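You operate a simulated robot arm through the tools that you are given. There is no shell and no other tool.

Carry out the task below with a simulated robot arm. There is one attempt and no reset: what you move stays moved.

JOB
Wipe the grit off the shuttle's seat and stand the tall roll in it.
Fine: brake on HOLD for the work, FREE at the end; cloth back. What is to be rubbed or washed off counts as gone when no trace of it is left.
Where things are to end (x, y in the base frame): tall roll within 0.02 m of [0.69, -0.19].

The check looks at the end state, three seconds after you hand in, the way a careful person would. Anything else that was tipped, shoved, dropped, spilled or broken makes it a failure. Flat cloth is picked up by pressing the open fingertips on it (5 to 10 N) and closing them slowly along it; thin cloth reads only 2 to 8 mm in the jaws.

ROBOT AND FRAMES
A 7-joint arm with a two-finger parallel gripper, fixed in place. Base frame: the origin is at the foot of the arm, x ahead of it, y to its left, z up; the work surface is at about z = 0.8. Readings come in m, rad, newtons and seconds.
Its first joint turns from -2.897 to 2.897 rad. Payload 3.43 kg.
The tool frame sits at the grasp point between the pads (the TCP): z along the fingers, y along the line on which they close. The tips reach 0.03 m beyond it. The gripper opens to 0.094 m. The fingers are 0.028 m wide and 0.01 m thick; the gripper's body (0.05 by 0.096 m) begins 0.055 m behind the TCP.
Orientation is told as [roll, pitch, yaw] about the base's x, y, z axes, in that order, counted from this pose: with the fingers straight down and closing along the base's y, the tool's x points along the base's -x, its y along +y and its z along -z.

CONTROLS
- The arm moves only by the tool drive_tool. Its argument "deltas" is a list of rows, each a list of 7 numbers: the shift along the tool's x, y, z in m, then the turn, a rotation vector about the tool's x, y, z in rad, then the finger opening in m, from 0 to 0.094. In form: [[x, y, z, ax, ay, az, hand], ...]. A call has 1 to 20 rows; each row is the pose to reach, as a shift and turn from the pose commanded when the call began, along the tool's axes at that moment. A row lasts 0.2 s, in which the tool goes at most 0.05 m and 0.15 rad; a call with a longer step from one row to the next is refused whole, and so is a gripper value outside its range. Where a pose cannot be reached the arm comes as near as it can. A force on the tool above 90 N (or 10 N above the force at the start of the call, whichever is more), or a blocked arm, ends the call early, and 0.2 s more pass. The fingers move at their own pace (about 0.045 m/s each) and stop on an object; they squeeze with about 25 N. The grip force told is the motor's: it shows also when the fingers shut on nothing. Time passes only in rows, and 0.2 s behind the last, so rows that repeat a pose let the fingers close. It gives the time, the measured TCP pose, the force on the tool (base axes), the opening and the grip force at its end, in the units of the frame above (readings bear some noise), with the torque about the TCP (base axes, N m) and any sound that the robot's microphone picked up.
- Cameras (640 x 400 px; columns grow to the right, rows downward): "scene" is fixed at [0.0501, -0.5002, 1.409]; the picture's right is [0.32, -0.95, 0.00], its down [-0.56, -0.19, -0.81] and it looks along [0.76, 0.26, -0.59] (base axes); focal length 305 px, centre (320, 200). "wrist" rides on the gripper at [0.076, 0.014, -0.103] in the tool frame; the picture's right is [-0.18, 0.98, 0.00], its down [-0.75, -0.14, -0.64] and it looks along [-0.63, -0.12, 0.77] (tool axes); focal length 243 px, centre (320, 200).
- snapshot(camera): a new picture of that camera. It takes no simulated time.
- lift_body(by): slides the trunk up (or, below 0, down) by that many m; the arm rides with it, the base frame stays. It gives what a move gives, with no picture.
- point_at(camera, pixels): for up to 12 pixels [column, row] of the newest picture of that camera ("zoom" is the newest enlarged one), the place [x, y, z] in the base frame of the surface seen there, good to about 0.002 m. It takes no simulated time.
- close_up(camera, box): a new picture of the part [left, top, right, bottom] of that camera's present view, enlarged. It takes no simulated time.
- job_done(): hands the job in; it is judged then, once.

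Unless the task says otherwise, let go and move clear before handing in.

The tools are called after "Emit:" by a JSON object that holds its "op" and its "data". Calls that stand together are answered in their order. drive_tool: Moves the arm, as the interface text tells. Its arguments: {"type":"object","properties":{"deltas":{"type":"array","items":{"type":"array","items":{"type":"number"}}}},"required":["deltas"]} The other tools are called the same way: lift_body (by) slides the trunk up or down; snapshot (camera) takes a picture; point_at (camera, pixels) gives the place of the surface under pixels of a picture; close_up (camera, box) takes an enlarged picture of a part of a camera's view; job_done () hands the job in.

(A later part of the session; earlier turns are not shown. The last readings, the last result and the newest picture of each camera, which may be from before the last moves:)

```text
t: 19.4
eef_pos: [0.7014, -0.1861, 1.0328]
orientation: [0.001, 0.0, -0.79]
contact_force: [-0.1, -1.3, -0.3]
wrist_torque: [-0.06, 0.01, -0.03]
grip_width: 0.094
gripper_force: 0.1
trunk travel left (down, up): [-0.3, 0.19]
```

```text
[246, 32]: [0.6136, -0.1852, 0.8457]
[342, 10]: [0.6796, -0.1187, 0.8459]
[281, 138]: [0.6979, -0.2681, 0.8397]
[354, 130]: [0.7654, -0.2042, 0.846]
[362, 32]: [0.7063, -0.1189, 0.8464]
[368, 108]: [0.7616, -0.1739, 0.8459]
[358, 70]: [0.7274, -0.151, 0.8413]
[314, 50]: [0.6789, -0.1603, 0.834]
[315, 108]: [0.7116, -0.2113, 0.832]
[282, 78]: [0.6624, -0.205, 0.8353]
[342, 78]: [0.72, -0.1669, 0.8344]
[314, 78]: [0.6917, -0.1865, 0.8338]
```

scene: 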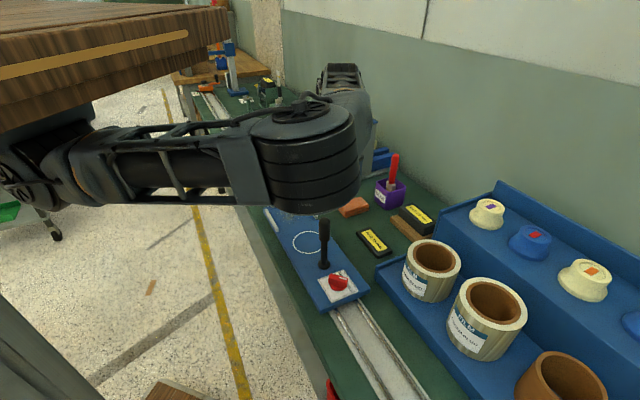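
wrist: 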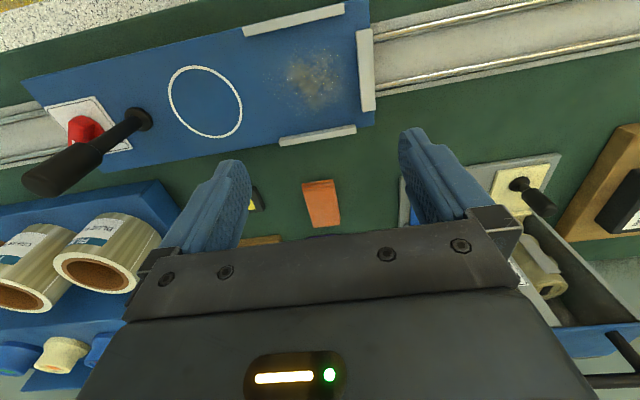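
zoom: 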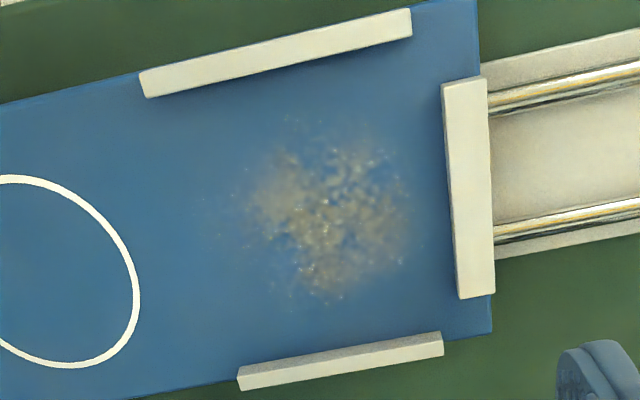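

Grit covers roughly ±0.045 m along and ±0.04 m across the seat, and the side rails are ±0.057 apart. Next I'll check the glue brush position, then hover over the cloth at yaw -0.79, which matches the cloth.

Emit:
{"op": "point_at", "data": {"camera": "scene", "pixels": [[395, 157], [394, 175], [391, 190], [378, 190], [402, 185], [390, 207]]}}

Emit:
{"op": "drive_tool", "data": {"deltas": [[-0.04, -0.007, 0, 0, 0, -0.005, 0.08], [-0.08, -0.014, 0, 0, 0, -0.005, 0.08], [-0.12, -0.021, 0, 0, 0, -0.005, 0.08], [-0.16, -0.028, 0, 0, 0, -0.005, 0.08], [-0.2013, -0.0344, 0, 0, 0, -0.005, 0.08], [-0.2013, -0.0344, 0.04, 0, 0, -0.005, 0.08], [-0.2013, -0.0344, 0.07, 0, 0, -0.005, 0.08], [-0.2013, -0.0344, 0.07, 0, 0, -0.005, 0.08]]}}

Emit:
{"op": "snapshot", "data": {"camera": "wrist"}}

Emit:
{"op": "snapshot", "data": {"camera": "scene"}}

```text
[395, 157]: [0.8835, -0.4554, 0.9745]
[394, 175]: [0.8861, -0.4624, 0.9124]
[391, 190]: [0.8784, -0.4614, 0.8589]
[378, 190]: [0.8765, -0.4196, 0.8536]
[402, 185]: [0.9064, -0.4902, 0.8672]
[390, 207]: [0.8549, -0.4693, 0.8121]
```

```text
t: 21.2
eef_pos: [0.823, -0.3518, 0.9618]
orientation: [0.0, 0.0, -0.781]
contact_force: [-0.8, -0.1, 0.9]
wrist_torque: [0.01, 0.0, 0.01]
grip_width: 0.08
gripper_force: 0.1
trunk travel left (down, up): [-0.3, 0.19]
```

```text
taken
```

wrist: 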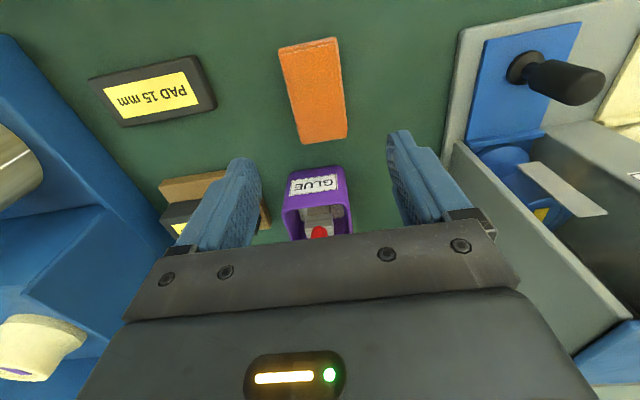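

```text
taken
```

scene: 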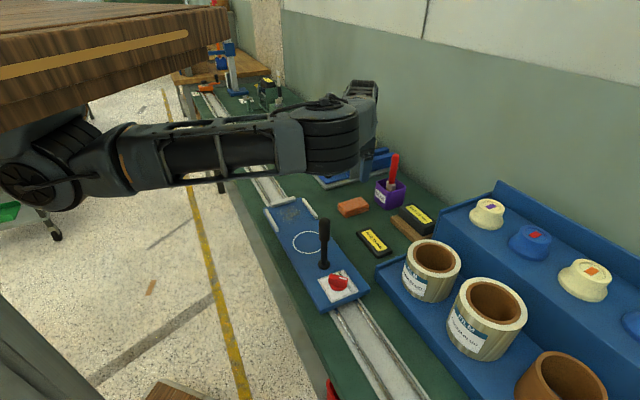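

Aligned over the cloth. I'll descend to straddle it, with tips about 12 mm above the table.

Emit:
{"op": "drive_tool", "data": {"deltas": [[0.002, -0.004, 0.03, 0, 0, 0, 0.08], [0.002, -0.004, 0.07, 0, 0, 0, 0.08], [0.002, -0.004, 0.1, 0, 0, 0, 0.08], [0.002, -0.004, 0.12, 0, 0, 0, 0.08], [0.002, -0.004, 0.12, 0, 0, 0, 0.08]]}}

Emit:
{"op": "snapshot", "data": {"camera": "wrist"}}

```text
t: 22.4
eef_pos: [0.8178, -0.3533, 0.8412]
orientation: [0.0, 0.001, -0.782]
contact_force: [-0.4, -0.8, -0.6]
wrist_torque: [0.0, 0.03, 0.01]
grip_width: 0.0802
gripper_force: 0.1
trunk travel left (down, up): [-0.3, 0.19]
```

```text
taken
```

wrist: 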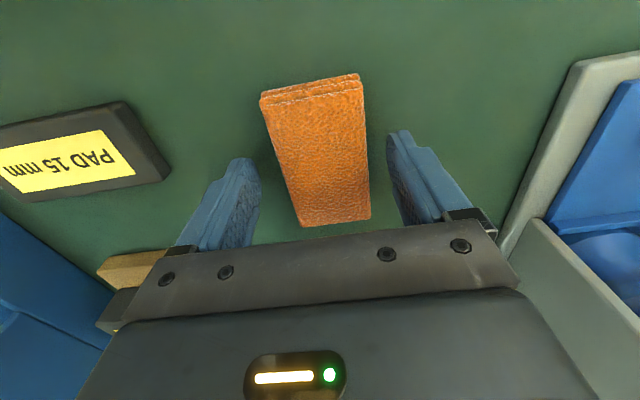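

Emit:
{"op": "drive_tool", "data": {"deltas": [[0, 0, 0, 0, 0, 0, 0.07], [0, 0, 0, 0, 0, 0, 0.06], [0, 0, 0, 0, 0, 0, 0.05], [0, 0, 0, 0, 0, 0, 0.045], [0, 0, 0, 0, 0, 0, 0.04], [0, 0, 0, 0, 0, 0, 0.034], [0, 0, 0, 0, 0, 0, 0.03], [0, 0, 0, 0, 0, 0, 0.03]]}}

Emit:
{"op": "snapshot", "data": {"camera": "wrist"}}

```text
t: 24.2
eef_pos: [0.8184, -0.3541, 0.8408]
orientation: [-0.002, 0.001, -0.782]
contact_force: [-0.7, -0.6, 0.5]
wrist_torque: [0.01, -0.02, 0.0]
grip_width: 0.0539
gripper_force: 24.7
trunk travel left (down, up): [-0.3, 0.19]
```

```text
taken
```

wrist: 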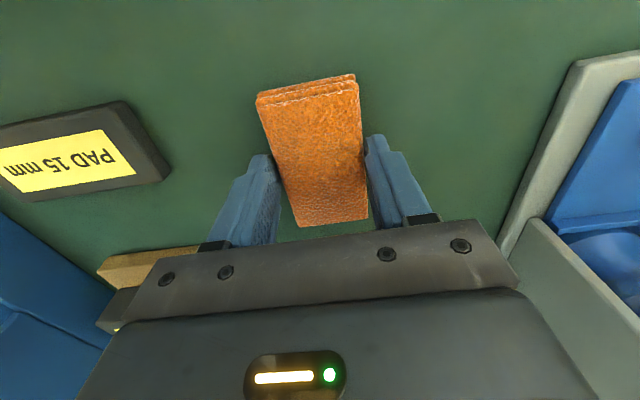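

The fingers stopped at 53.9 mm with 25 N, so the cloth is held. I'll lift a little and check.

Emit:
{"op": "drive_tool", "data": {"deltas": [[0, 0, -0.01, 0, 0, 0, 0.03], [0, 0, -0.04, 0, 0, 0, 0.03], [0, 0, -0.07, 0, 0, 0, 0.03], [0, 0, -0.07, 0, 0, 0, 0.03]]}}

Emit:
{"op": "snapshot", "data": {"camera": "wrist"}}

Emit:
{"op": "close_up", "data": {"camera": "scene", "box": [300, 140, 420, 230]}}

```text
t: 25.2
eef_pos: [0.8182, -0.3558, 0.9121]
orientation: [0.0, -0.001, -0.783]
contact_force: [-0.2, 0.3, -0.2]
wrist_torque: [-0.01, 0.01, 0.03]
grip_width: 0.0536
gripper_force: 25.0
trunk travel left (down, up): [-0.3, 0.19]
```

```text
taken
```

wrist: 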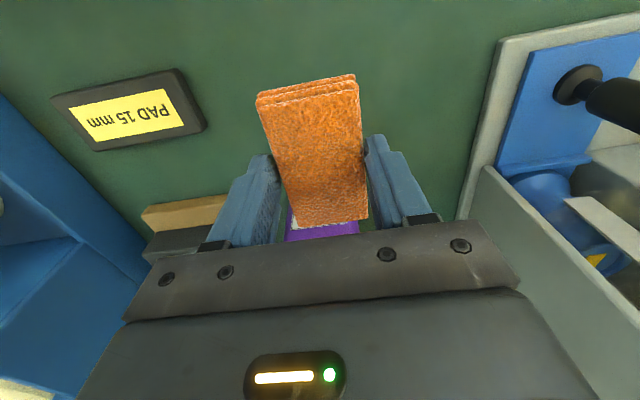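

```text
4.44 times, centred on (360, 185) of scene
```

zoom: 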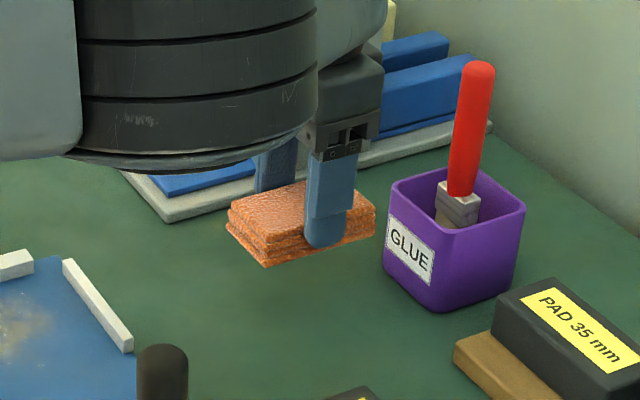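

The cloth is held squarely. I'll carry it over to above the seat.

Emit:
{"op": "drive_tool", "data": {"deltas": [[0.0, 0.0, -0.04, 0, 0, 0, 0.03], [0.04, 0.005, -0.05, 0, 0, 0, 0.03], [0.08, 0.01, -0.05, 0, 0, 0, 0.03], [0.12, 0.016, -0.05, 0, 0, 0, 0.03], [0.16, 0.021, -0.05, 0, 0, 0, 0.03], [0.2, 0.026, -0.05, 0, 0, 0, 0.03], [0.2078, 0.0275, -0.03, 0, 0, 0, 0.03], [0.2078, 0.0275, 0.0, 0, 0, 0, 0.03], [0.2078, 0.0275, 0.0, 0, 0, 0, 0.03]]}}

Emit:
{"op": "snapshot", "data": {"camera": "wrist"}}

Emit:
{"op": "snapshot", "data": {"camera": "scene"}}

```text
t: 27.2
eef_pos: [0.6893, -0.1856, 0.9143]
orientation: [0.001, 0.001, -0.783]
contact_force: [0.5, 0.2, -0.8]
wrist_torque: [0.02, 0.01, -0.01]
grip_width: 0.0541
gripper_force: 24.6
trunk travel left (down, up): [-0.3, 0.19]
```

```text
taken
```

wrist: 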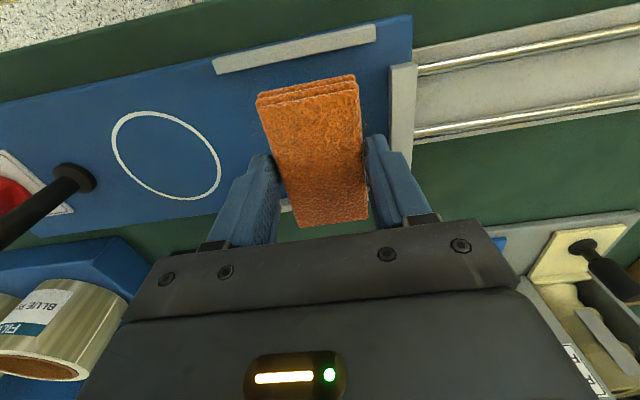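

```text
taken
```

scene: 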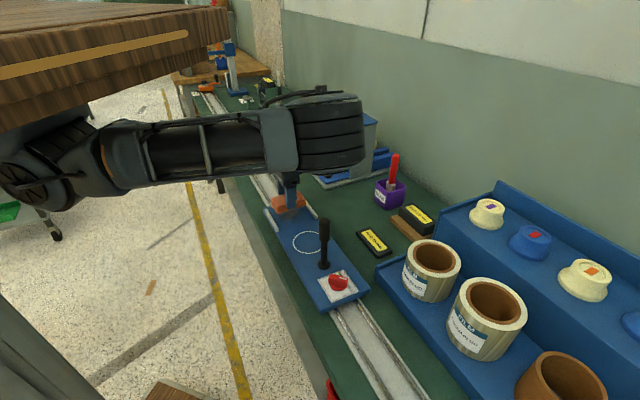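

Centred over the seat. I'll lower gently until contact.

Emit:
{"op": "drive_tool", "data": {"deltas": [[-0.0036, -0.0026, 0.015, 0, 0, 0, 0.03], [-0.0036, -0.0026, 0.028, 0, 0, 0, 0.03], [-0.0036, -0.0026, 0.033, 0, 0, 0, 0.03], [-0.0036, -0.0026, 0.036, 0, 0, 0, 0.03], [-0.0036, -0.0026, 0.036, 0, 0, 0, 0.03]]}}

```text
t: 28.4
eef_pos: [0.6913, -0.1918, 0.877]
orientation: [0.001, -0.002, -0.781]
contact_force: [-3.1, 1.7, 18.2]
wrist_torque: [0.08, 0.23, 0.01]
grip_width: 0.054
gripper_force: 24.7
trunk travel left (down, up): [-0.3, 0.19]
```

Contact at 18 N, so I'll ease off slightly and start wiping strokes along the shuttle axis.

Emit:
{"op": "drive_tool", "data": {"deltas": [[0, -0.01, -0.0005, 0, 0, 0, 0.03], [0, -0.02, -0.0005, 0, 0, 0, 0.03], [0, -0.03, -0.0005, 0, 0, 0, 0.03], [0, -0.02, -0.0005, 0, 0, 0, 0.03], [0, -0.01, -0.0005, 0, 0, 0, 0.03], [0, 0.0, -0.0005, 0, 0, 0, 0.03], [0, 0.01, -0.0005, 0, 0, 0, 0.03], [0, 0.017, -0.0005, 0, 0, 0, 0.03], [0, 0.01, -0.0005, 0, 0, 0, 0.03], [0, 0.0, -0.0005, 0, 0, 0, 0.03]]}}

Emit:
{"op": "snapshot", "data": {"camera": "wrist"}}

```text
t: 30.6
eef_pos: [0.6905, -0.1912, 0.8781]
orientation: [-0.001, 0.0, -0.781]
contact_force: [0.3, 0.1, -1.2]
wrist_torque: [-0.03, -0.01, -0.02]
grip_width: 0.0539
gripper_force: 24.6
trunk travel left (down, up): [-0.3, 0.19]
```

```text
taken
```

wrist: 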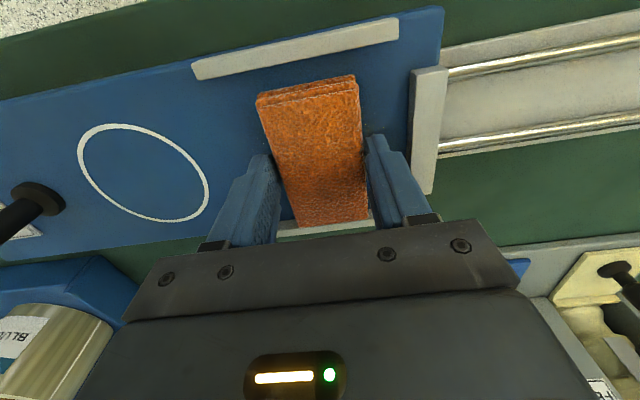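

Emit:
{"op": "drive_tool", "data": {"deltas": [[0, 0, 0.001, 0, 0, 0, 0.03], [0, 0, 0.0015, 0, 0, 0, 0.03], [0, 0, 0.0015, 0, 0, 0, 0.03]]}}

```text
t: 31.4
eef_pos: [0.6897, -0.1904, 0.8768]
orientation: [0.002, -0.001, -0.781]
contact_force: [1.6, 1.3, 12.0]
wrist_torque: [0.02, 0.04, -0.04]
grip_width: 0.0539
gripper_force: 25.2
trunk travel left (down, up): [-0.3, 0.19]
```

Now 12 N of contact. I'll run wiping strokes over the whole patch.

Emit:
{"op": "drive_tool", "data": {"deltas": [[0, -0.01, 0, 0, 0, 0, 0.03], [0, -0.02, 0, 0, 0, 0, 0.03], [0, -0.03, 0, 0, 0, 0, 0.03], [0, -0.02, 0, 0, 0, 0, 0.03], [0, -0.01, 0, 0, 0, 0, 0.03], [0, 0.0, 0, 0, 0, 0, 0.03], [0, 0.01, 0, 0, 0, 0, 0.03], [0, 0.017, 0, 0, 0, 0, 0.03], [0, 0.005, 0, 0, 0, 0, 0.03], [0.005, -0.005, 0, 0, 0, 0, 0.03], [0.01, -0.018, 0, 0, 0, 0, 0.03], [0.01, -0.03, 0, 0, 0, 0, 0.03], [0.01, -0.018, 0, 0, 0, 0, 0.03], [0.01, -0.006, 0, 0, 0, 0, 0.03], [0.01, 0.006, 0, 0, 0, 0, 0.03], [0.01, 0.017, 0, 0, 0, 0, 0.03], [0.0, 0.017, 0, 0, 0, 0, 0.03], [-0.01, 0.017, 0, 0, 0, 0, 0.03], [-0.01, 0.006, 0, 0, 0, 0, 0.03], [-0.01, -0.006, 0, 0, 0, 0, 0.03]]}}

Emit:
{"op": "drive_tool", "data": {"deltas": [[0, -0.012, 0, 0, 0, 0, 0.03], [0, -0.024, 0, 0, 0, 0, 0.03], [0.01, -0.024, 0, 0, 0, 0, 0.03], [0.01, -0.012, 0, 0, 0, 0, 0.03], [0.01, 0.0, 0, 0, 0, 0, 0.03], [0.01, 0.012, 0, 0, 0, 0, 0.03], [0.01, 0.022, 0, 0, 0, 0, 0.03], [0.01, 0.01, 0, 0, 0, 0, 0.03], [0.01, 0.0, 0, 0, 0, 0, 0.03]]}}

Emit:
{"op": "snapshot", "data": {"camera": "wrist"}}

```text
t: 35.6
eef_pos: [0.6945, -0.2032, 0.8758]
orientation: [0.002, -0.002, -0.782]
contact_force: [6.4, 8.2, 10.5]
wrist_torque: [0.34, 0.05, -0.04]
grip_width: 0.0538
gripper_force: 24.7
trunk travel left (down, up): [-0.3, 0.19]
```

```text
t: 37.6
eef_pos: [0.6872, -0.1944, 0.8751]
orientation: [0.004, -0.001, -0.779]
contact_force: [9.0, 11.1, 17.2]
wrist_torque: [0.24, -0.24, 0.05]
grip_width: 0.054
gripper_force: 25.1
trunk travel left (down, up): [-0.3, 0.19]
```

```text
taken
```

wrist: 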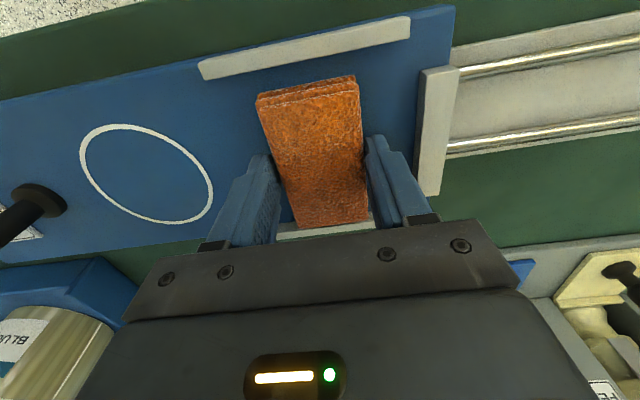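

Strokes done at 10–17 N. I'll lift and shift along the rail to inspect the seat.

Emit:
{"op": "drive_tool", "data": {"deltas": [[0, 0, -0.03, 0, 0, 0, 0.03], [0, 0, -0.07, 0, 0, 0, 0.03], [0, 0.03, -0.1, 0, 0, 0, 0.03], [0, 0.07, -0.12, 0, 0, 0, 0.03], [0, 0.1, -0.12, 0, 0, 0, 0.03], [0, 0.1, -0.12, 0, 0, 0, 0.03]]}}

Emit:
{"op": "snapshot", "data": {"camera": "wrist"}}

Emit:
{"op": "snapshot", "data": {"camera": "scene"}}

```text
t: 39.0
eef_pos: [0.7559, -0.1241, 0.9965]
orientation: [-0.001, 0.0, -0.782]
contact_force: [0.2, 1.1, -0.5]
wrist_torque: [-0.04, 0.04, -0.01]
grip_width: 0.0537
gripper_force: 25.0
trunk travel left (down, up): [-0.3, 0.19]
```

```text
taken
```

wrist: 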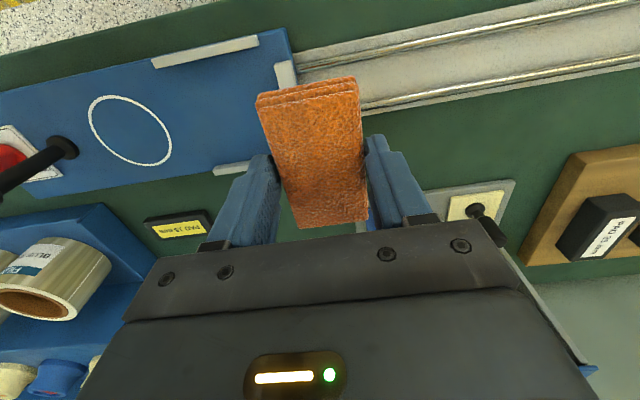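

```text
taken
```

scene: 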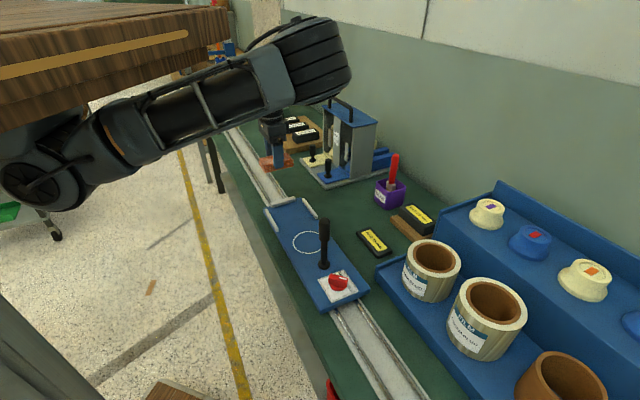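

Emit:
{"op": "close_up", "data": {"camera": "wrist", "box": [140, 30, 310, 180]}}

Emit:
{"op": "close_up", "data": {"camera": "scene", "box": [255, 190, 335, 250]}}

Emit:
{"op": "close_up", "data": {"camera": "wrist", "box": [240, 70, 380, 240]}}

```text
2.67 times, centred on (225, 105) of wrist
```

zoom: 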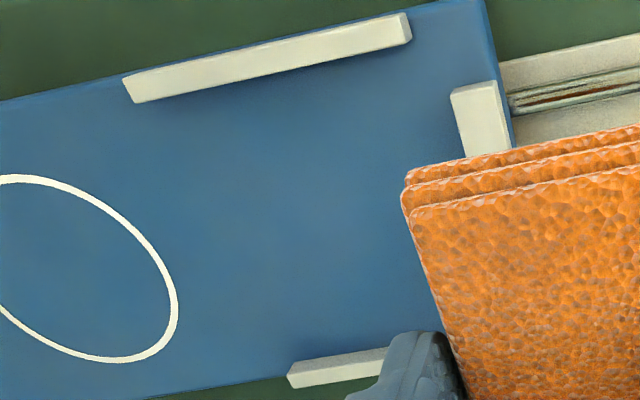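

```text
6.67 times, centred on (295, 220) of scene
```

zoom: 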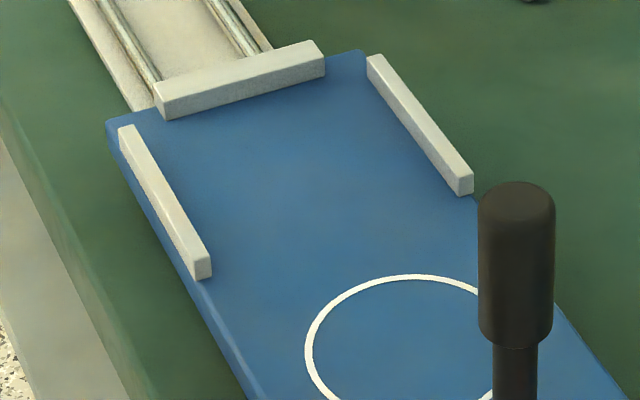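

```text
2.35 times, centred on (310, 155) of wrist
```

zoom: 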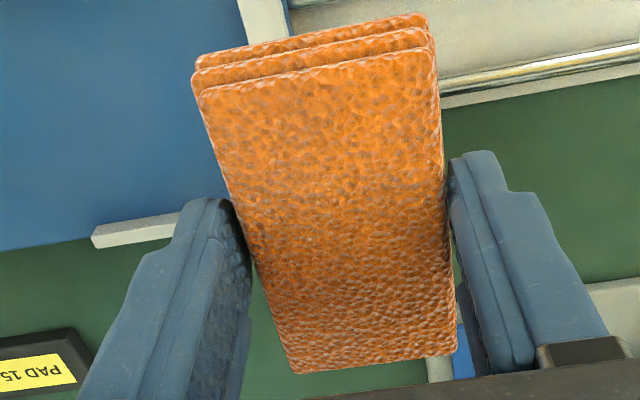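

The seat looks clean in both views. I'll zoom harder for traces.

Emit:
{"op": "close_up", "data": {"camera": "scene", "box": [268, 198, 318, 232]}}

Emit:
{"op": "close_up", "data": {"camera": "wrist", "box": [180, 60, 270, 130]}}

```text
11.76 times, centred on (293, 215) of scene
```

zoom: 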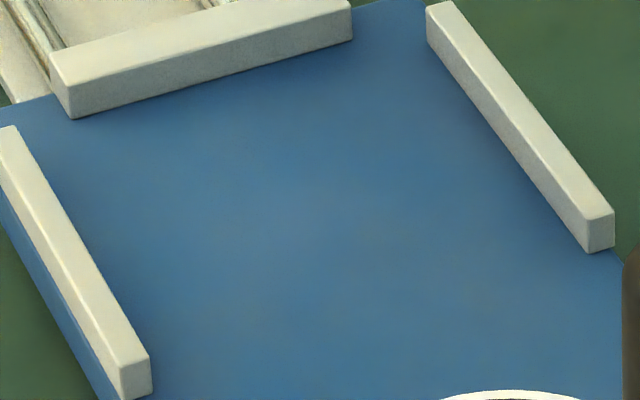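

```text
5.71 times, centred on (225, 95) of wrist
```

zoom: 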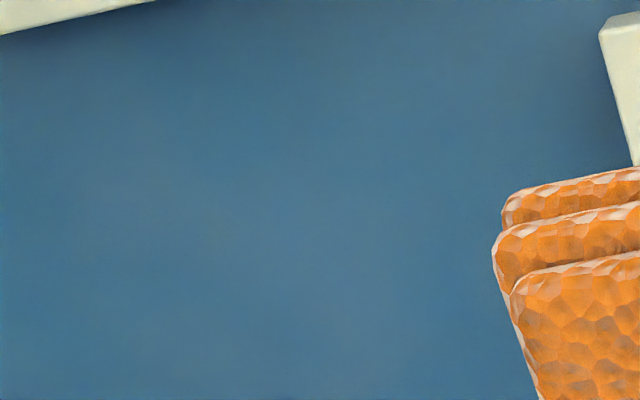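

There's a faint greyish haze in the middle that might be residue or just shading. I'll wipe again thoroughly to be safe and then compare.

Emit:
{"op": "drive_tool", "data": {"deltas": [[0, -0.04, 0, 0, 0, 0, 0.03], [0, -0.08, 0, 0, 0, 0, 0.03], [-0.003, -0.1, 0.03, 0, 0, 0, 0.03], [-0.003, -0.1, 0.07, 0, 0, 0, 0.03], [-0.003, -0.1, 0.1, 0, 0, 0, 0.03], [-0.003, -0.1, 0.115, 0, 0, 0, 0.03], [-0.003, -0.1, 0.1195, 0, 0, 0, 0.03], [-0.003, -0.1, 0.1195, 0, 0, 0, 0.03]]}}

```text
t: 40.8
eef_pos: [0.6867, -0.1946, 0.8766]
orientation: [0.001, 0.0, -0.781]
contact_force: [0.0, 0.1, -0.9]
wrist_torque: [0.03, 0.01, 0.0]
grip_width: 0.0536
gripper_force: 24.2
trunk travel left (down, up): [-0.3, 0.19]
```

Emit:
{"op": "drive_tool", "data": {"deltas": [[0, 0, 0.0015, 0, 0, 0, 0.03], [0, 0, 0.002, 0, 0, 0, 0.03], [0, 0, 0.002, 0, 0, 0, 0.03]]}}

```text
t: 41.6
eef_pos: [0.6884, -0.1959, 0.8758]
orientation: [0.002, -0.001, -0.782]
contact_force: [1.1, 2.3, 9.2]
wrist_torque: [0.1, 0.0, -0.02]
grip_width: 0.0539
gripper_force: 25.1
trunk travel left (down, up): [-0.3, 0.19]
```

Emit:
{"op": "drive_tool", "data": {"deltas": [[0.0, -0.013, 0.0005, 0, 0, 0, 0.03], [0.0, -0.028, 0.0005, 0, 0, 0, 0.03], [0.008, -0.028, 0.0005, 0, 0, 0, 0.03], [0.012, -0.015, 0.0005, 0, 0, 0, 0.03], [0.012, 0.0, 0.0005, 0, 0, 0, 0.03], [0.012, 0.013, 0.0005, 0, 0, 0, 0.03], [0.012, 0.023, 0.0005, 0, 0, 0, 0.03], [0.004, 0.023, 0.0005, 0, 0, 0, 0.03], [0.004, 0.01, 0.0005, 0, 0, 0, 0.03], [0.004, -0.005, 0.0005, 0, 0, 0, 0.03], [0.004, -0.018, 0.0005, 0, 0, 0, 0.03], [-0.004, -0.028, 0.0005, 0, 0, 0, 0.03], [-0.004, -0.013, 0.0005, 0, 0, 0, 0.03], [-0.004, 0.0, 0.0005, 0, 0, 0, 0.03], [-0.004, 0.013, 0.0005, 0, 0, 0, 0.03], [-0.006, 0.023, 0.0005, 0, 0, 0, 0.03], [-0.012, 0.018, 0.0005, 0, 0, 0, 0.03], [-0.012, 0.005, 0.0005, 0, 0, 0, 0.03], [-0.012, -0.01, 0.0005, 0, 0, 0, 0.03], [-0.012, -0.025, 0.0005, 0, 0, 0, 0.03]]}}

Emit:
{"op": "drive_tool", "data": {"deltas": [[0.01, -0.01, 0, 0, 0, 0, 0.03], [0.014, 0.0, 0, 0, 0, 0, 0.03], [0.014, 0.015, 0, 0, 0, 0, 0.03], [0.014, 0.03, 0, 0, 0, 0, 0.03], [0.014, 0.043, 0, 0, 0, 0, 0.03], [0.008, 0.043, 0, 0, 0, 0, 0.03], [0.02, 0.043, 0, 0, 0, 0, 0.03], [0.02, 0.03, 0, 0, 0, 0, 0.03], [0.01, 0.02, 0, 0, 0, 0, 0.03], [0.02, 0.01, 0, 0, 0, 0, 0.03], [0.01, 0.0, 0, 0, 0, 0, 0.03], [0.012, 0.02, 0, 0, 0, 0, 0.03]]}}

Emit:
{"op": "drive_tool", "data": {"deltas": [[0, 0, -0.03, 0, 0, 0, 0.03], [0, 0, -0.07, 0, 0, 0, 0.03], [0, 0.03, -0.1, 0, 0, 0, 0.03], [0, 0.07, -0.12, 0, 0, 0, 0.03], [0, 0.11, -0.12, 0, 0, 0, 0.03], [0, 0.12, -0.12, 0, 0, 0, 0.03], [0, 0.12, -0.12, 0, 0, 0, 0.03]]}}

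Emit:
{"op": "close_up", "data": {"camera": "scene", "box": [268, 198, 318, 232]}}

Emit:
{"op": "snapshot", "data": {"camera": "wrist"}}

Emit:
{"op": "snapshot", "data": {"camera": "scene"}}

```text
t: 45.8
eef_pos: [0.6787, -0.2187, 0.874]
orientation: [0.002, 0.004, -0.779]
contact_force: [-6.0, 37.9, 4.8]
wrist_torque: [0.96, 0.08, 0.44]
grip_width: 0.0541
gripper_force: 25.0
trunk travel left (down, up): [-0.3, 0.19]
```

```text
t: 48.4
eef_pos: [0.6852, -0.2017, 0.8728]
orientation: [0.0, 0.001, -0.785]
contact_force: [-2.1, -4.7, 5.0]
wrist_torque: [-0.17, 0.09, 0.06]
grip_width: 0.0536
gripper_force: 24.9
trunk travel left (down, up): [-0.3, 0.19]
```

```text
t: 50.0
eef_pos: [0.7713, -0.115, 0.9956]
orientation: [-0.001, -0.001, -0.782]
contact_force: [0.5, 0.3, -0.9]
wrist_torque: [0.05, 0.0, 0.01]
grip_width: 0.0537
gripper_force: 24.9
trunk travel left (down, up): [-0.3, 0.19]
```

```text
11.76 times, centred on (293, 215) of scene
```

zoom: 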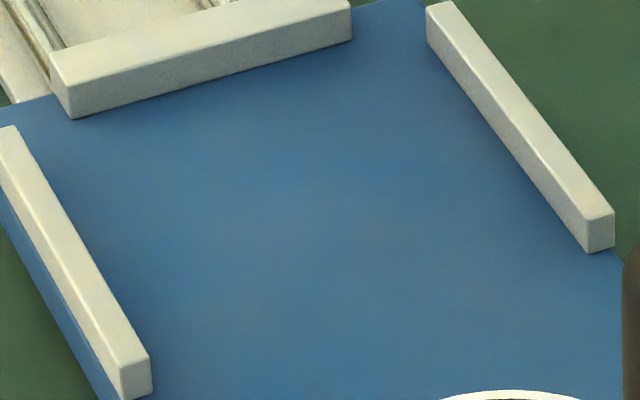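

```text
taken
```

wrist: 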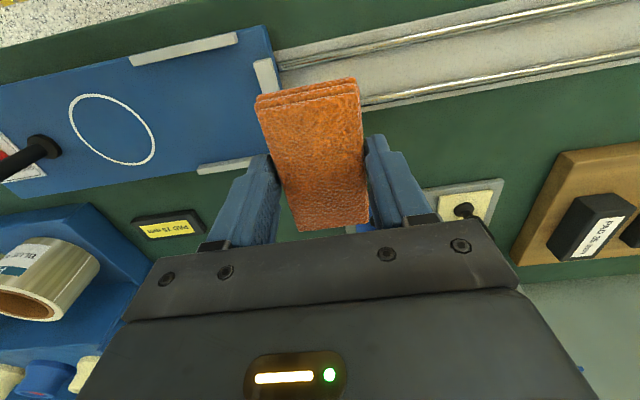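

```text
taken
```

scene: 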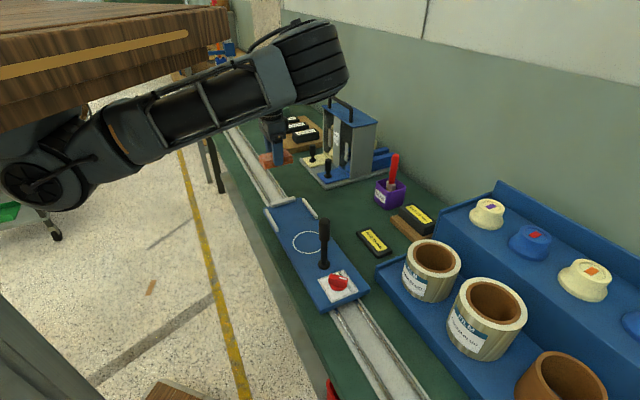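

The seat is clean, and the same faint shading remains, so it is just texture. I'll take the cloth back to its original spot.

Emit:
{"op": "drive_tool", "data": {"deltas": [[-0.03, -0.02, 0, 0, 0, 0, 0.03], [-0.06, -0.04, 0, 0, 0, 0, 0.03], [-0.09, -0.06, 0, 0, 0, 0, 0.03], [-0.12, -0.081, 0, 0, 0, 0, 0.03], [-0.15, -0.101, 0, 0, 0, 0, 0.03], [-0.18, -0.121, 0, 0, 0, 0, 0.03], [-0.202, -0.1363, 0, 0, 0, 0, 0.03], [-0.202, -0.1363, 0.04, 0, 0, 0, 0.03], [-0.202, -0.1363, 0.08, 0, 0, 0, 0.03], [-0.202, -0.1363, 0.12, 0, 0, 0, 0.03], [-0.202, -0.1363, 0.14, 0, 0, 0, 0.03], [-0.202, -0.1363, 0.14, 0, 0, 0, 0.03]]}}

Emit:
{"op": "snapshot", "data": {"camera": "wrist"}}

```text
t: 52.6
eef_pos: [0.8159, -0.3528, 0.8517]
orientation: [0.0, 0.0, -0.781]
contact_force: [-0.7, -0.8, 0.0]
wrist_torque: [-0.02, -0.03, -0.01]
grip_width: 0.0538
gripper_force: 24.9
trunk travel left (down, up): [-0.3, 0.19]
```

```text
taken
```

wrist: 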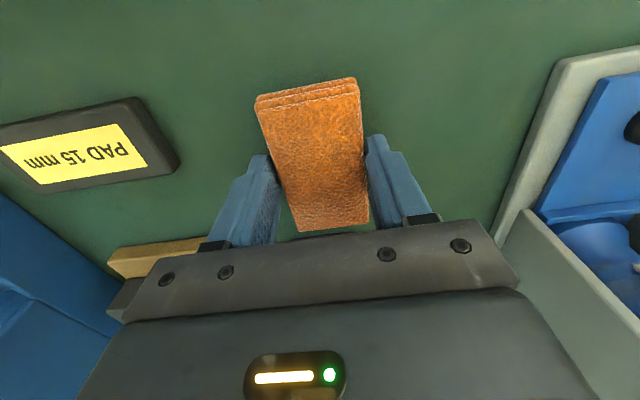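

Emit:
{"op": "drive_tool", "data": {"deltas": [[-0.0027, 0.0008, 0.006, 0, 0, 0, 0.03], [-0.0027, 0.0008, 0.01, 0, 0, 0, 0.03], [-0.0027, 0.0008, 0.013, 0, 0, 0, 0.03], [-0.0027, 0.0008, 0.014, 0, 0, 0, 0.03]]}}

```text
t: 53.6
eef_pos: [0.8195, -0.3565, 0.8388]
orientation: [0.0, -0.001, -0.781]
contact_force: [-0.4, -0.1, -0.9]
wrist_torque: [-0.03, 0.03, 0.03]
grip_width: 0.0538
gripper_force: 25.5
trunk travel left (down, up): [-0.3, 0.19]
```

Emit:
{"op": "drive_tool", "data": {"deltas": [[0.0025, 0.0009, 0.001, 0, 0, 0, 0.03], [0.0025, 0.0009, 0.002, 0, 0, 0, 0.03], [0.0025, 0.0009, 0.002, 0, 0, 0, 0.03]]}}

```text
t: 54.4
eef_pos: [0.8165, -0.3543, 0.8396]
orientation: [0.0, -0.001, -0.78]
contact_force: [0.2, 0.1, -0.6]
wrist_torque: [0.0, -0.01, 0.01]
grip_width: 0.0539
gripper_force: 24.7
trunk travel left (down, up): [-0.3, 0.19]
```

Emit:
{"op": "drive_tool", "data": {"deltas": [[0, 0, 0.001, 0, 0, 0, 0.03], [0, 0, 0.002, 0, 0, 0, 0.03], [0, 0, 0.002, 0, 0, 0, 0.03]]}}

```text
t: 55.2
eef_pos: [0.8179, -0.3543, 0.8366]
orientation: [0.001, 0.001, -0.783]
contact_force: [-3.4, 1.4, 11.7]
wrist_torque: [0.05, 0.22, 0.03]
grip_width: 0.0539
gripper_force: 24.6
trunk travel left (down, up): [-0.3, 0.19]
```

Touching the table at 12 N and in place. I'll open slowly and rise.

Emit:
{"op": "drive_tool", "data": {"deltas": [[0, 0, -0.0005, 0, 0, 0, 0.055], [0, 0, -0.0005, 0, 0, 0, 0.065], [0, 0, -0.0005, 0, 0, 0, 0.08], [0, 0, -0.0005, 0, 0, 0, 0.08], [0, 0, -0.03, 0, 0, 0, 0.08], [0, 0, -0.07, 0, 0, 0, 0.08], [0, 0, -0.12, 0, 0, 0, 0.08], [0, 0, -0.16, 0, 0, 0, 0.08], [0.03, 0, -0.2, 0, 0, 0, 0.08], [0.07, 0, -0.22, 0, 0, 0, 0.08], [0.07, 0, -0.22, 0, 0, 0, 0.08]]}}

Emit:
{"op": "snapshot", "data": {"camera": "wrist"}}

Emit:
{"op": "snapshot", "data": {"camera": "scene"}}

```text
t: 57.6
eef_pos: [0.7662, -0.3027, 1.0575]
orientation: [0.0, 0.0, -0.782]
contact_force: [-0.3, -0.1, 0.1]
wrist_torque: [-0.01, -0.01, 0.0]
grip_width: 0.0797
gripper_force: 0.1
trunk travel left (down, up): [-0.3, 0.19]
```

```text
taken
```

wrist: 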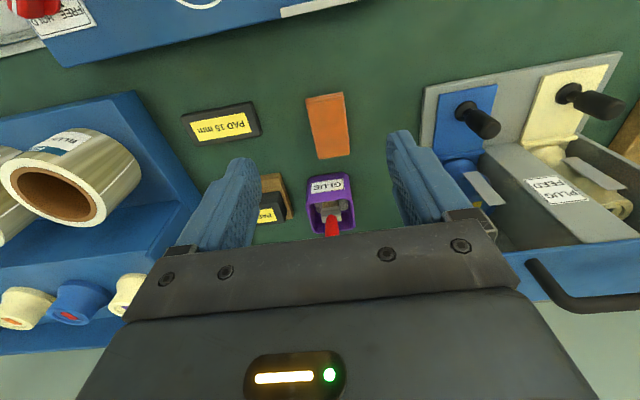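

```text
taken
```

scene: 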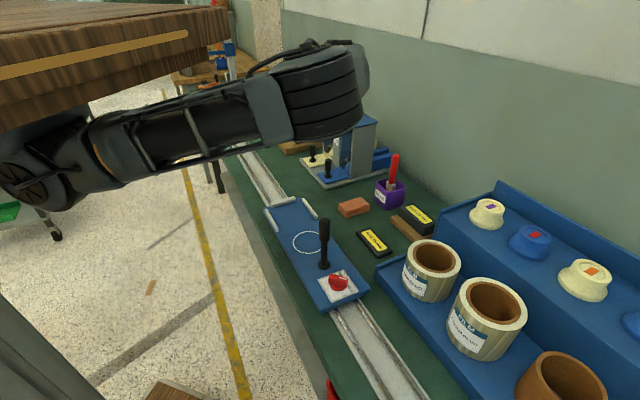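

The cloth is back in place. Next I'll go to the tall roll: hover above its +y-side wall at yaw ≈ -0.42, which keeps the wrist in range and clear of the blue roll.

Emit:
{"op": "drive_tool", "data": {"deltas": [[0, 0, -0.04, 0, 0, 0, 0.06], [-0.0035, -0.044, -0.04, 0, 0, -0.036, 0.045], [-0.007, -0.088, -0.04, 0, 0, -0.072, 0.045], [-0.0105, -0.132, -0.04, 0, 0, -0.108, 0.045], [-0.014, -0.176, -0.04, 0, 0, -0.145, 0.045], [-0.0175, -0.22, -0.04, 0, 0, -0.181, 0.045], [-0.021, -0.264, -0.04, 0, 0, -0.217, 0.045], [-0.0245, -0.308, -0.04, 0, 0, -0.253, 0.045], [-0.028, -0.352, -0.04, 0, 0, -0.29, 0.045], [-0.0315, -0.396, -0.04, 0, 0, -0.326, 0.045], [-0.035, -0.44, -0.04, 0, 0, -0.362, 0.045], [-0.0355, -0.4455, -0.04, 0, 0, -0.362, 0.045], [-0.0355, -0.4455, -0.04, 0, 0, -0.362, 0.045]]}}

Emit:
{"op": "snapshot", "data": {"camera": "wrist"}}

Emit:
{"op": "snapshot", "data": {"camera": "scene"}}

```text
t: 60.4
eef_pos: [0.5533, -0.5575, 1.0956]
orientation: [0.0, 0.001, -0.51]
contact_force: [0.7, -0.3, -0.8]
wrist_torque: [-0.03, 0.01, -0.01]
grip_width: 0.045
gripper_force: 0.1
out of reach, approached as far as the arm can: row 9, 10, 11, 12, 13
trunk travel left (down, up): [-0.3, 0.19]
```

```text
taken
```

wrist: 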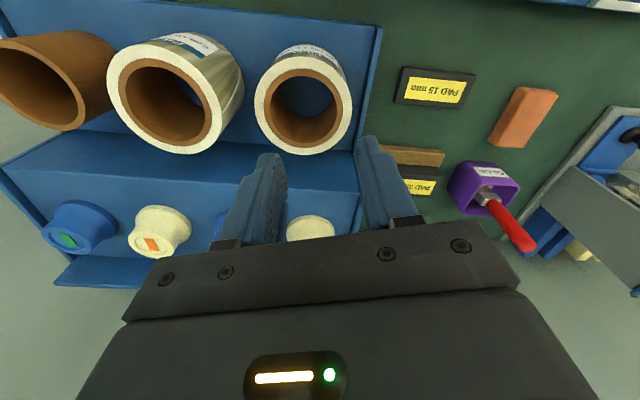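

```text
taken
```

scene: 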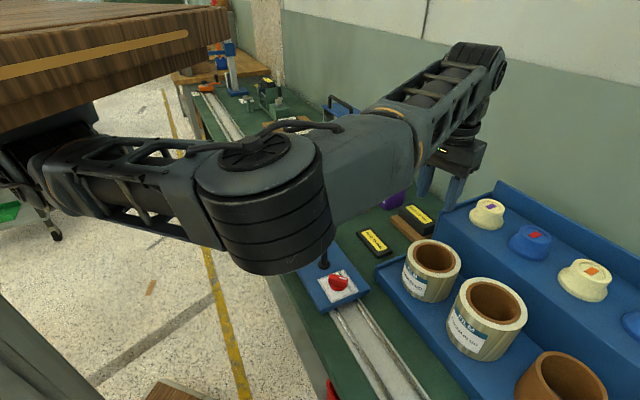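

The arm hits a joint limit at this yaw and azimuth. I'll turn the yaw further clockwise, aiming to grip the roll on its front side at yaw ≈ -2.36, in stages.

Emit:
{"op": "drive_tool", "data": {"deltas": [[0, 0, 0, 0, 0, 0.13, 0.045], [0, 0, 0, 0, 0, 0.26, 0.045], [0, 0, 0, 0, 0, 0.39, 0.045], [0, 0, 0, 0, 0, 0.52, 0.045], [0, 0, 0, 0, 0, 0.65, 0.045], [0, 0, 0, 0, 0, 0.78, 0.045], [0, 0, 0, 0, 0, 0.91, 0.045], [0, 0, 0, 0, 0, 1.04, 0.045]]}}

Emit:
{"op": "snapshot", "data": {"camera": "scene"}}

```text
t: 62.2
eef_pos: [0.5508, -0.5546, 1.094]
orientation: [0.001, -0.001, -1.552]
contact_force: [0.6, 0.3, -0.5]
wrist_torque: [0.0, -0.02, -0.02]
grip_width: 0.0452
gripper_force: 0.0
trunk travel left (down, up): [-0.3, 0.19]
```

```text
taken
```

scene: 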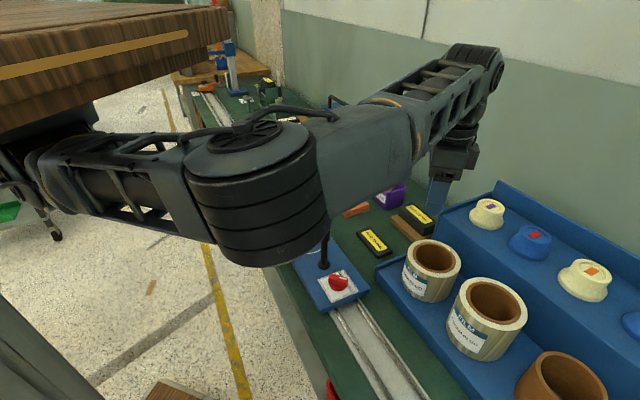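

Emit:
{"op": "drive_tool", "data": {"deltas": [[0, 0, 0, 0, 0, 0.13, 0.045], [0, 0, 0, 0, 0, 0.26, 0.045], [0, 0, 0, 0, 0, 0.39, 0.045], [0, 0, 0, 0, 0, 0.52, 0.045], [0, 0, 0, 0, 0, 0.65, 0.045], [0, 0, 0, 0, 0, 0.804, 0.045], [-0.02, -0.026, 0, 0, 0, 0.804, 0.045], [-0.04, -0.052, 0, 0, 0, 0.804, 0.045], [-0.06, -0.078, 0, 0, 0, 0.804, 0.045], [-0.08, -0.104, 0, 0, 0, 0.804, 0.045], [-0.0957, -0.125, 0, 0, 0, 0.804, 0.045], [-0.0957, -0.125, 0, 0, 0, 0.804, 0.045]]}}

Emit:
{"op": "snapshot", "data": {"camera": "scene"}}

Emit:
{"op": "snapshot", "data": {"camera": "wrist"}}

```text
refused: row 6 steps farther than a row can; nothing moved
```

```text
taken
```

scene: 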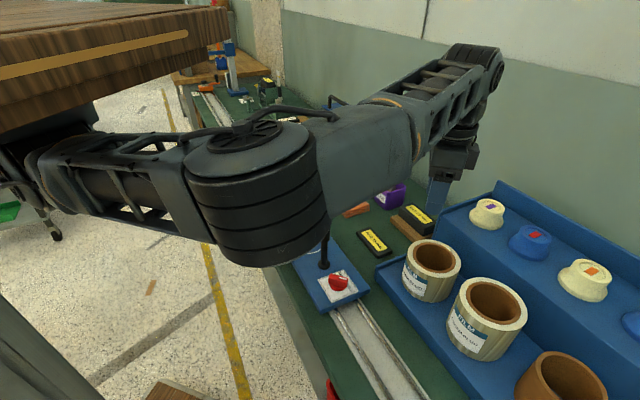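

```text
taken
```

wrist: 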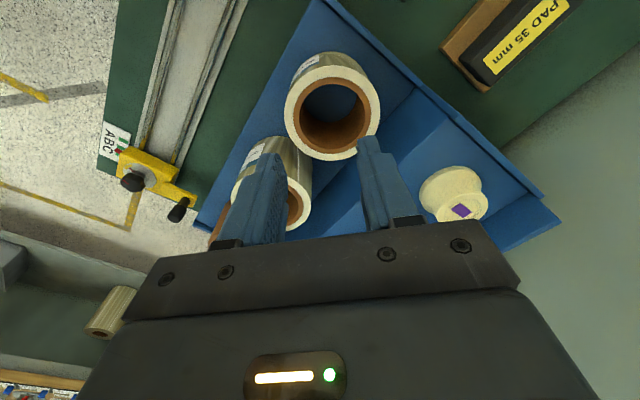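

Emit:
{"op": "drive_tool", "data": {"deltas": [[0, 0, 0, 0, 0, 0.14, 0.045], [0, 0, 0, 0, 0, 0.28, 0.045], [0, 0, 0, 0, 0, 0.42, 0.045], [0, 0, 0, 0, 0, 0.56, 0.045], [0, 0, 0, 0, 0, 0.7, 0.045], [0, 0, 0, 0, 0, 0.804, 0.045], [-0.02, -0.026, 0, 0, 0, 0.804, 0.045], [-0.04, -0.052, 0, 0, 0, 0.804, 0.045], [-0.06, -0.078, 0, 0, 0, 0.804, 0.045], [-0.08, -0.104, 0, 0, 0, 0.804, 0.045], [-0.0957, -0.125, 0, 0, 0, 0.804, 0.045], [-0.0957, -0.125, 0, 0, 0, 0.804, 0.045]]}}

Emit:
{"op": "snapshot", "data": {"camera": "scene"}}

Emit:
{"op": "snapshot", "data": {"camera": "wrist"}}

```text
t: 64.8
eef_pos: [0.4271, -0.6548, 1.0966]
orientation: [-0.001, -0.001, -2.354]
contact_force: [-0.8, -0.2, -0.2]
wrist_torque: [0.0, 0.0, 0.0]
grip_width: 0.045
gripper_force: 0.1
trunk travel left (down, up): [-0.3, 0.19]
```

```text
taken
```

scene: 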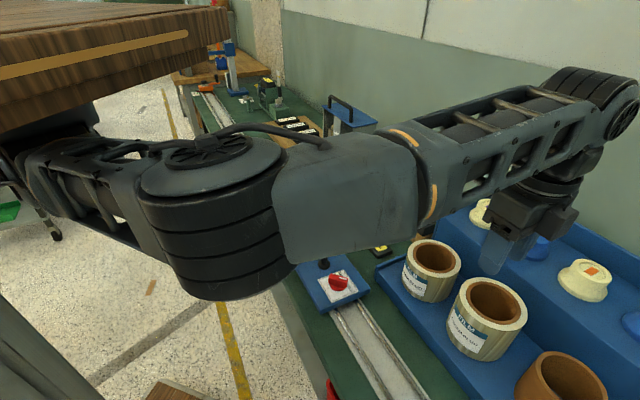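

```text
taken
```

wrist: 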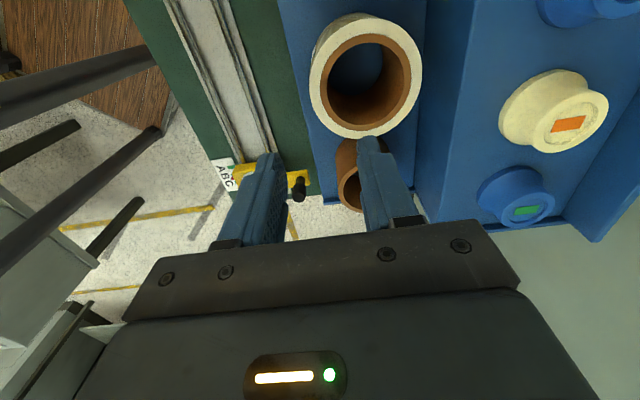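

Reached the hover at yaw -2.354 with the roll visible at (366,75). I'll measure its rim precisely.

Emit:
{"op": "close_up", "data": {"camera": "wrist", "box": [290, 0, 440, 150]}}

Emit:
{"op": "point_at", "data": {"camera": "wrist", "pixels": [[313, 85], [320, 110], [345, 131], [370, 136], [395, 128], [413, 105], [420, 75], [415, 45], [395, 22], [365, 14], [340, 25], [320, 85]]}}

```text
2.67 times, centred on (365, 75) of wrist
```

zoom: 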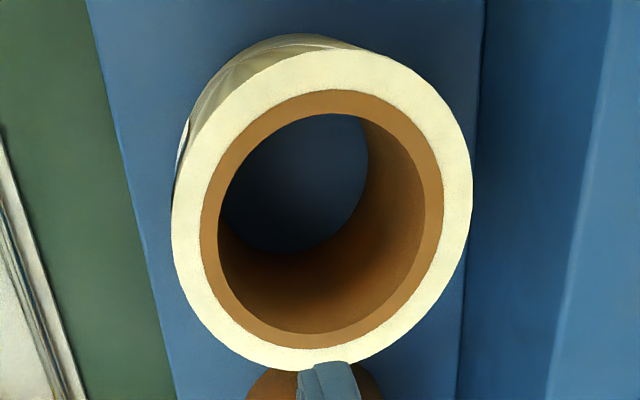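

```text
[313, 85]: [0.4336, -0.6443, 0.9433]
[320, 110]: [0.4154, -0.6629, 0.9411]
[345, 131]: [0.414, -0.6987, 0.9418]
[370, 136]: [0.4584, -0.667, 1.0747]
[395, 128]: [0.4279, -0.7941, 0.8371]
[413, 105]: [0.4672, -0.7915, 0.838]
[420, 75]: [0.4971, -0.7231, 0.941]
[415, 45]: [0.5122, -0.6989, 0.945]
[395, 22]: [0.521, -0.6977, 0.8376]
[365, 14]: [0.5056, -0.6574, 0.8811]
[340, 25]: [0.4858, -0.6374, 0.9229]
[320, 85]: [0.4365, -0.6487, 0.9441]
```

Emit:
{"op": "point_at", "data": {"camera": "zoom", "pixels": [[177, 225], [195, 300], [280, 363], [385, 350], [455, 270], [468, 195], [440, 110], [340, 55], [225, 125], [210, 225], [433, 210], [320, 102]]}}

Emit:
{"op": "point_at", "data": {"camera": "zoom", "pixels": [[310, 340], [250, 310], [390, 310], [240, 150], [400, 130]]}}

```text
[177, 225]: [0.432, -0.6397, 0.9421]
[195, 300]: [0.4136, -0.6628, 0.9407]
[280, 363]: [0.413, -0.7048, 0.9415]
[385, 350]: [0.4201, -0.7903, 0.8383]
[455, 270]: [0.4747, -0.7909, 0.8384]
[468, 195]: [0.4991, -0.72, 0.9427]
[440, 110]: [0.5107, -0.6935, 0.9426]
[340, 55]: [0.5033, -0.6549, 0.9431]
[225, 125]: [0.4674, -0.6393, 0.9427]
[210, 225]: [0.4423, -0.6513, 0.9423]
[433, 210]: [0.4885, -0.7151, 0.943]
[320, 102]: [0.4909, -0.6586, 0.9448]
```

```text
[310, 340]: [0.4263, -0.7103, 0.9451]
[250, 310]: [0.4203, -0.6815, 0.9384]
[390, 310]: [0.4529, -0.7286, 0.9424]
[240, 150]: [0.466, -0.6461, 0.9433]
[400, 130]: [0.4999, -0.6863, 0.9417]
```

Roll centre fits (0.460,-0.683), outer radius 0.0525, bore radius ≈0.037. I'll come down to just above the rim, with the wall between the fingers, and check.

Emit:
{"op": "drive_tool", "data": {"deltas": [[0.0033, -0.0018, 0.03, 0, 0, 0, 0.045], [0.0033, -0.0018, 0.07, 0, 0, 0, 0.045], [0.0033, -0.0018, 0.1, 0, 0, 0, 0.045], [0.0033, -0.0018, 0.11, 0, 0, 0, 0.045], [0.0033, -0.0018, 0.11, 0, 0, 0, 0.045]]}}

Emit:
{"op": "snapshot", "data": {"camera": "wrist"}}

Emit:
{"op": "close_up", "data": {"camera": "scene", "box": [400, 160, 600, 380]}}

```text
t: 66.0
eef_pos: [0.4306, -0.6488, 0.987]
orientation: [0.0, 0.001, -2.355]
contact_force: [-0.3, 0.5, 0.1]
wrist_torque: [0.02, 0.02, 0.02]
grip_width: 0.045
gripper_force: 0.1
trunk travel left (down, up): [-0.3, 0.19]
```

```text
taken
```

wrist: 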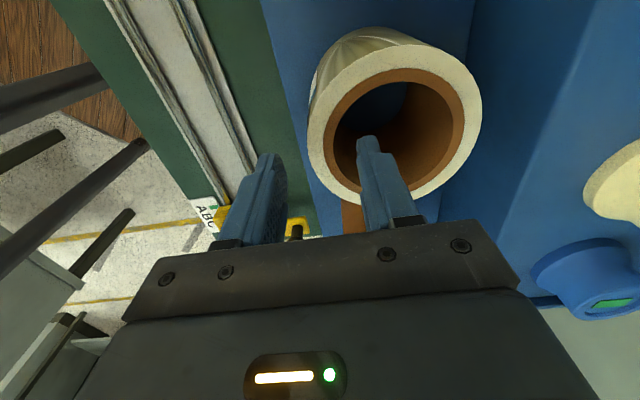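

```text
1.82 times, centred on (500, 270) of scene
```

zoom: 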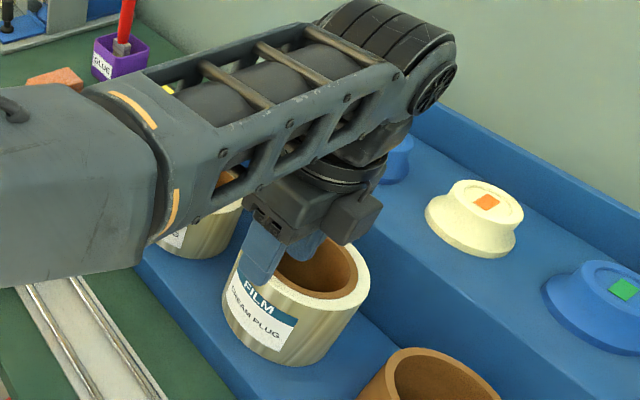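

Emit:
{"op": "drive_tool", "data": {"deltas": [[-0.0015, 0, 0.03, 0, 0, 0, 0.045], [-0.0015, 0, 0.055, 0, 0, 0, 0.045], [-0.0015, 0, 0.075, 0, 0, 0, 0.045], [-0.0015, 0, 0.087, 0, 0, 0, 0.045], [-0.0015, 0, 0.087, 0, 0, 0, 0.045]]}}

Emit:
{"op": "snapshot", "data": {"camera": "wrist"}}

Emit:
{"op": "close_up", "data": {"camera": "scene", "box": [400, 180, 600, 380]}}

```text
t: 67.2
eef_pos: [0.4277, -0.6489, 0.9006]
orientation: [0.0, 0.0, -2.354]
contact_force: [0.8, -0.3, 0.5]
wrist_torque: [-0.02, 0.02, -0.01]
grip_width: 0.0449
gripper_force: 0.1
trunk travel left (down, up): [-0.3, 0.19]
```

```text
taken
```

wrist: 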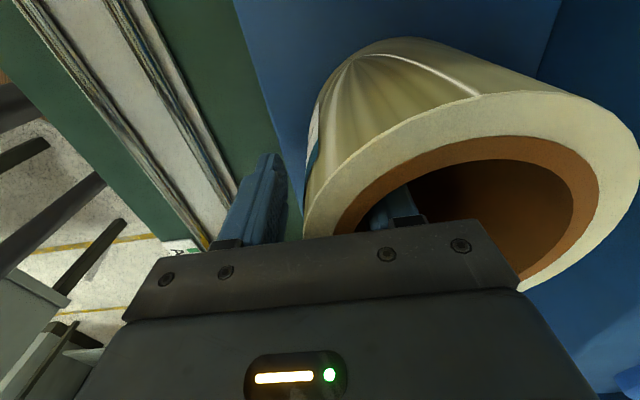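

```text
2.00 times, centred on (500, 280) of scene
```

zoom: 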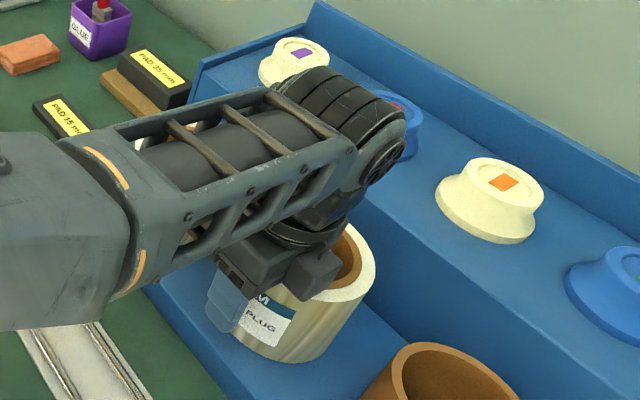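

The wall is between the fingers with no contact. I'll close on it.

Emit:
{"op": "drive_tool", "data": {"deltas": [[0, 0, 0, 0, 0, 0, 0.036], [0, 0, 0, 0, 0, 0, 0.028], [0, 0, 0, 0, 0, 0, 0.02], [0, 0, 0, 0, 0, 0, 0.012], [0, 0, 0, 0, 0, 0, 0.005], [0, 0, 0, 0, 0, 0, 0.005]]}}

Emit:
{"op": "snapshot", "data": {"camera": "wrist"}}

```text
t: 68.6
eef_pos: [0.4274, -0.6484, 0.9002]
orientation: [-0.001, 0.002, -2.355]
contact_force: [-2.4, -0.3, 2.0]
wrist_torque: [0.01, 0.0, -0.07]
grip_width: 0.0203
gripper_force: 24.8
trunk travel left (down, up): [-0.3, 0.19]
```

```text
taken
```

wrist: 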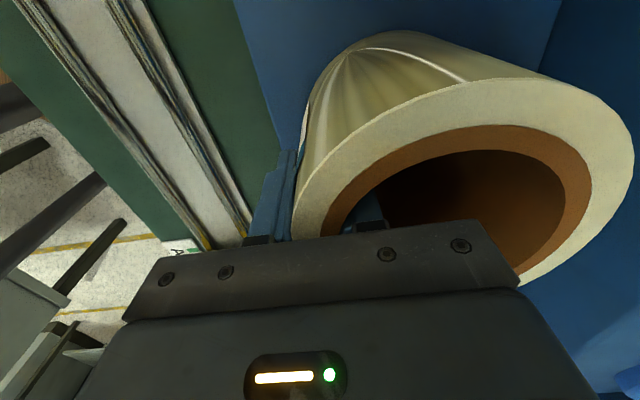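

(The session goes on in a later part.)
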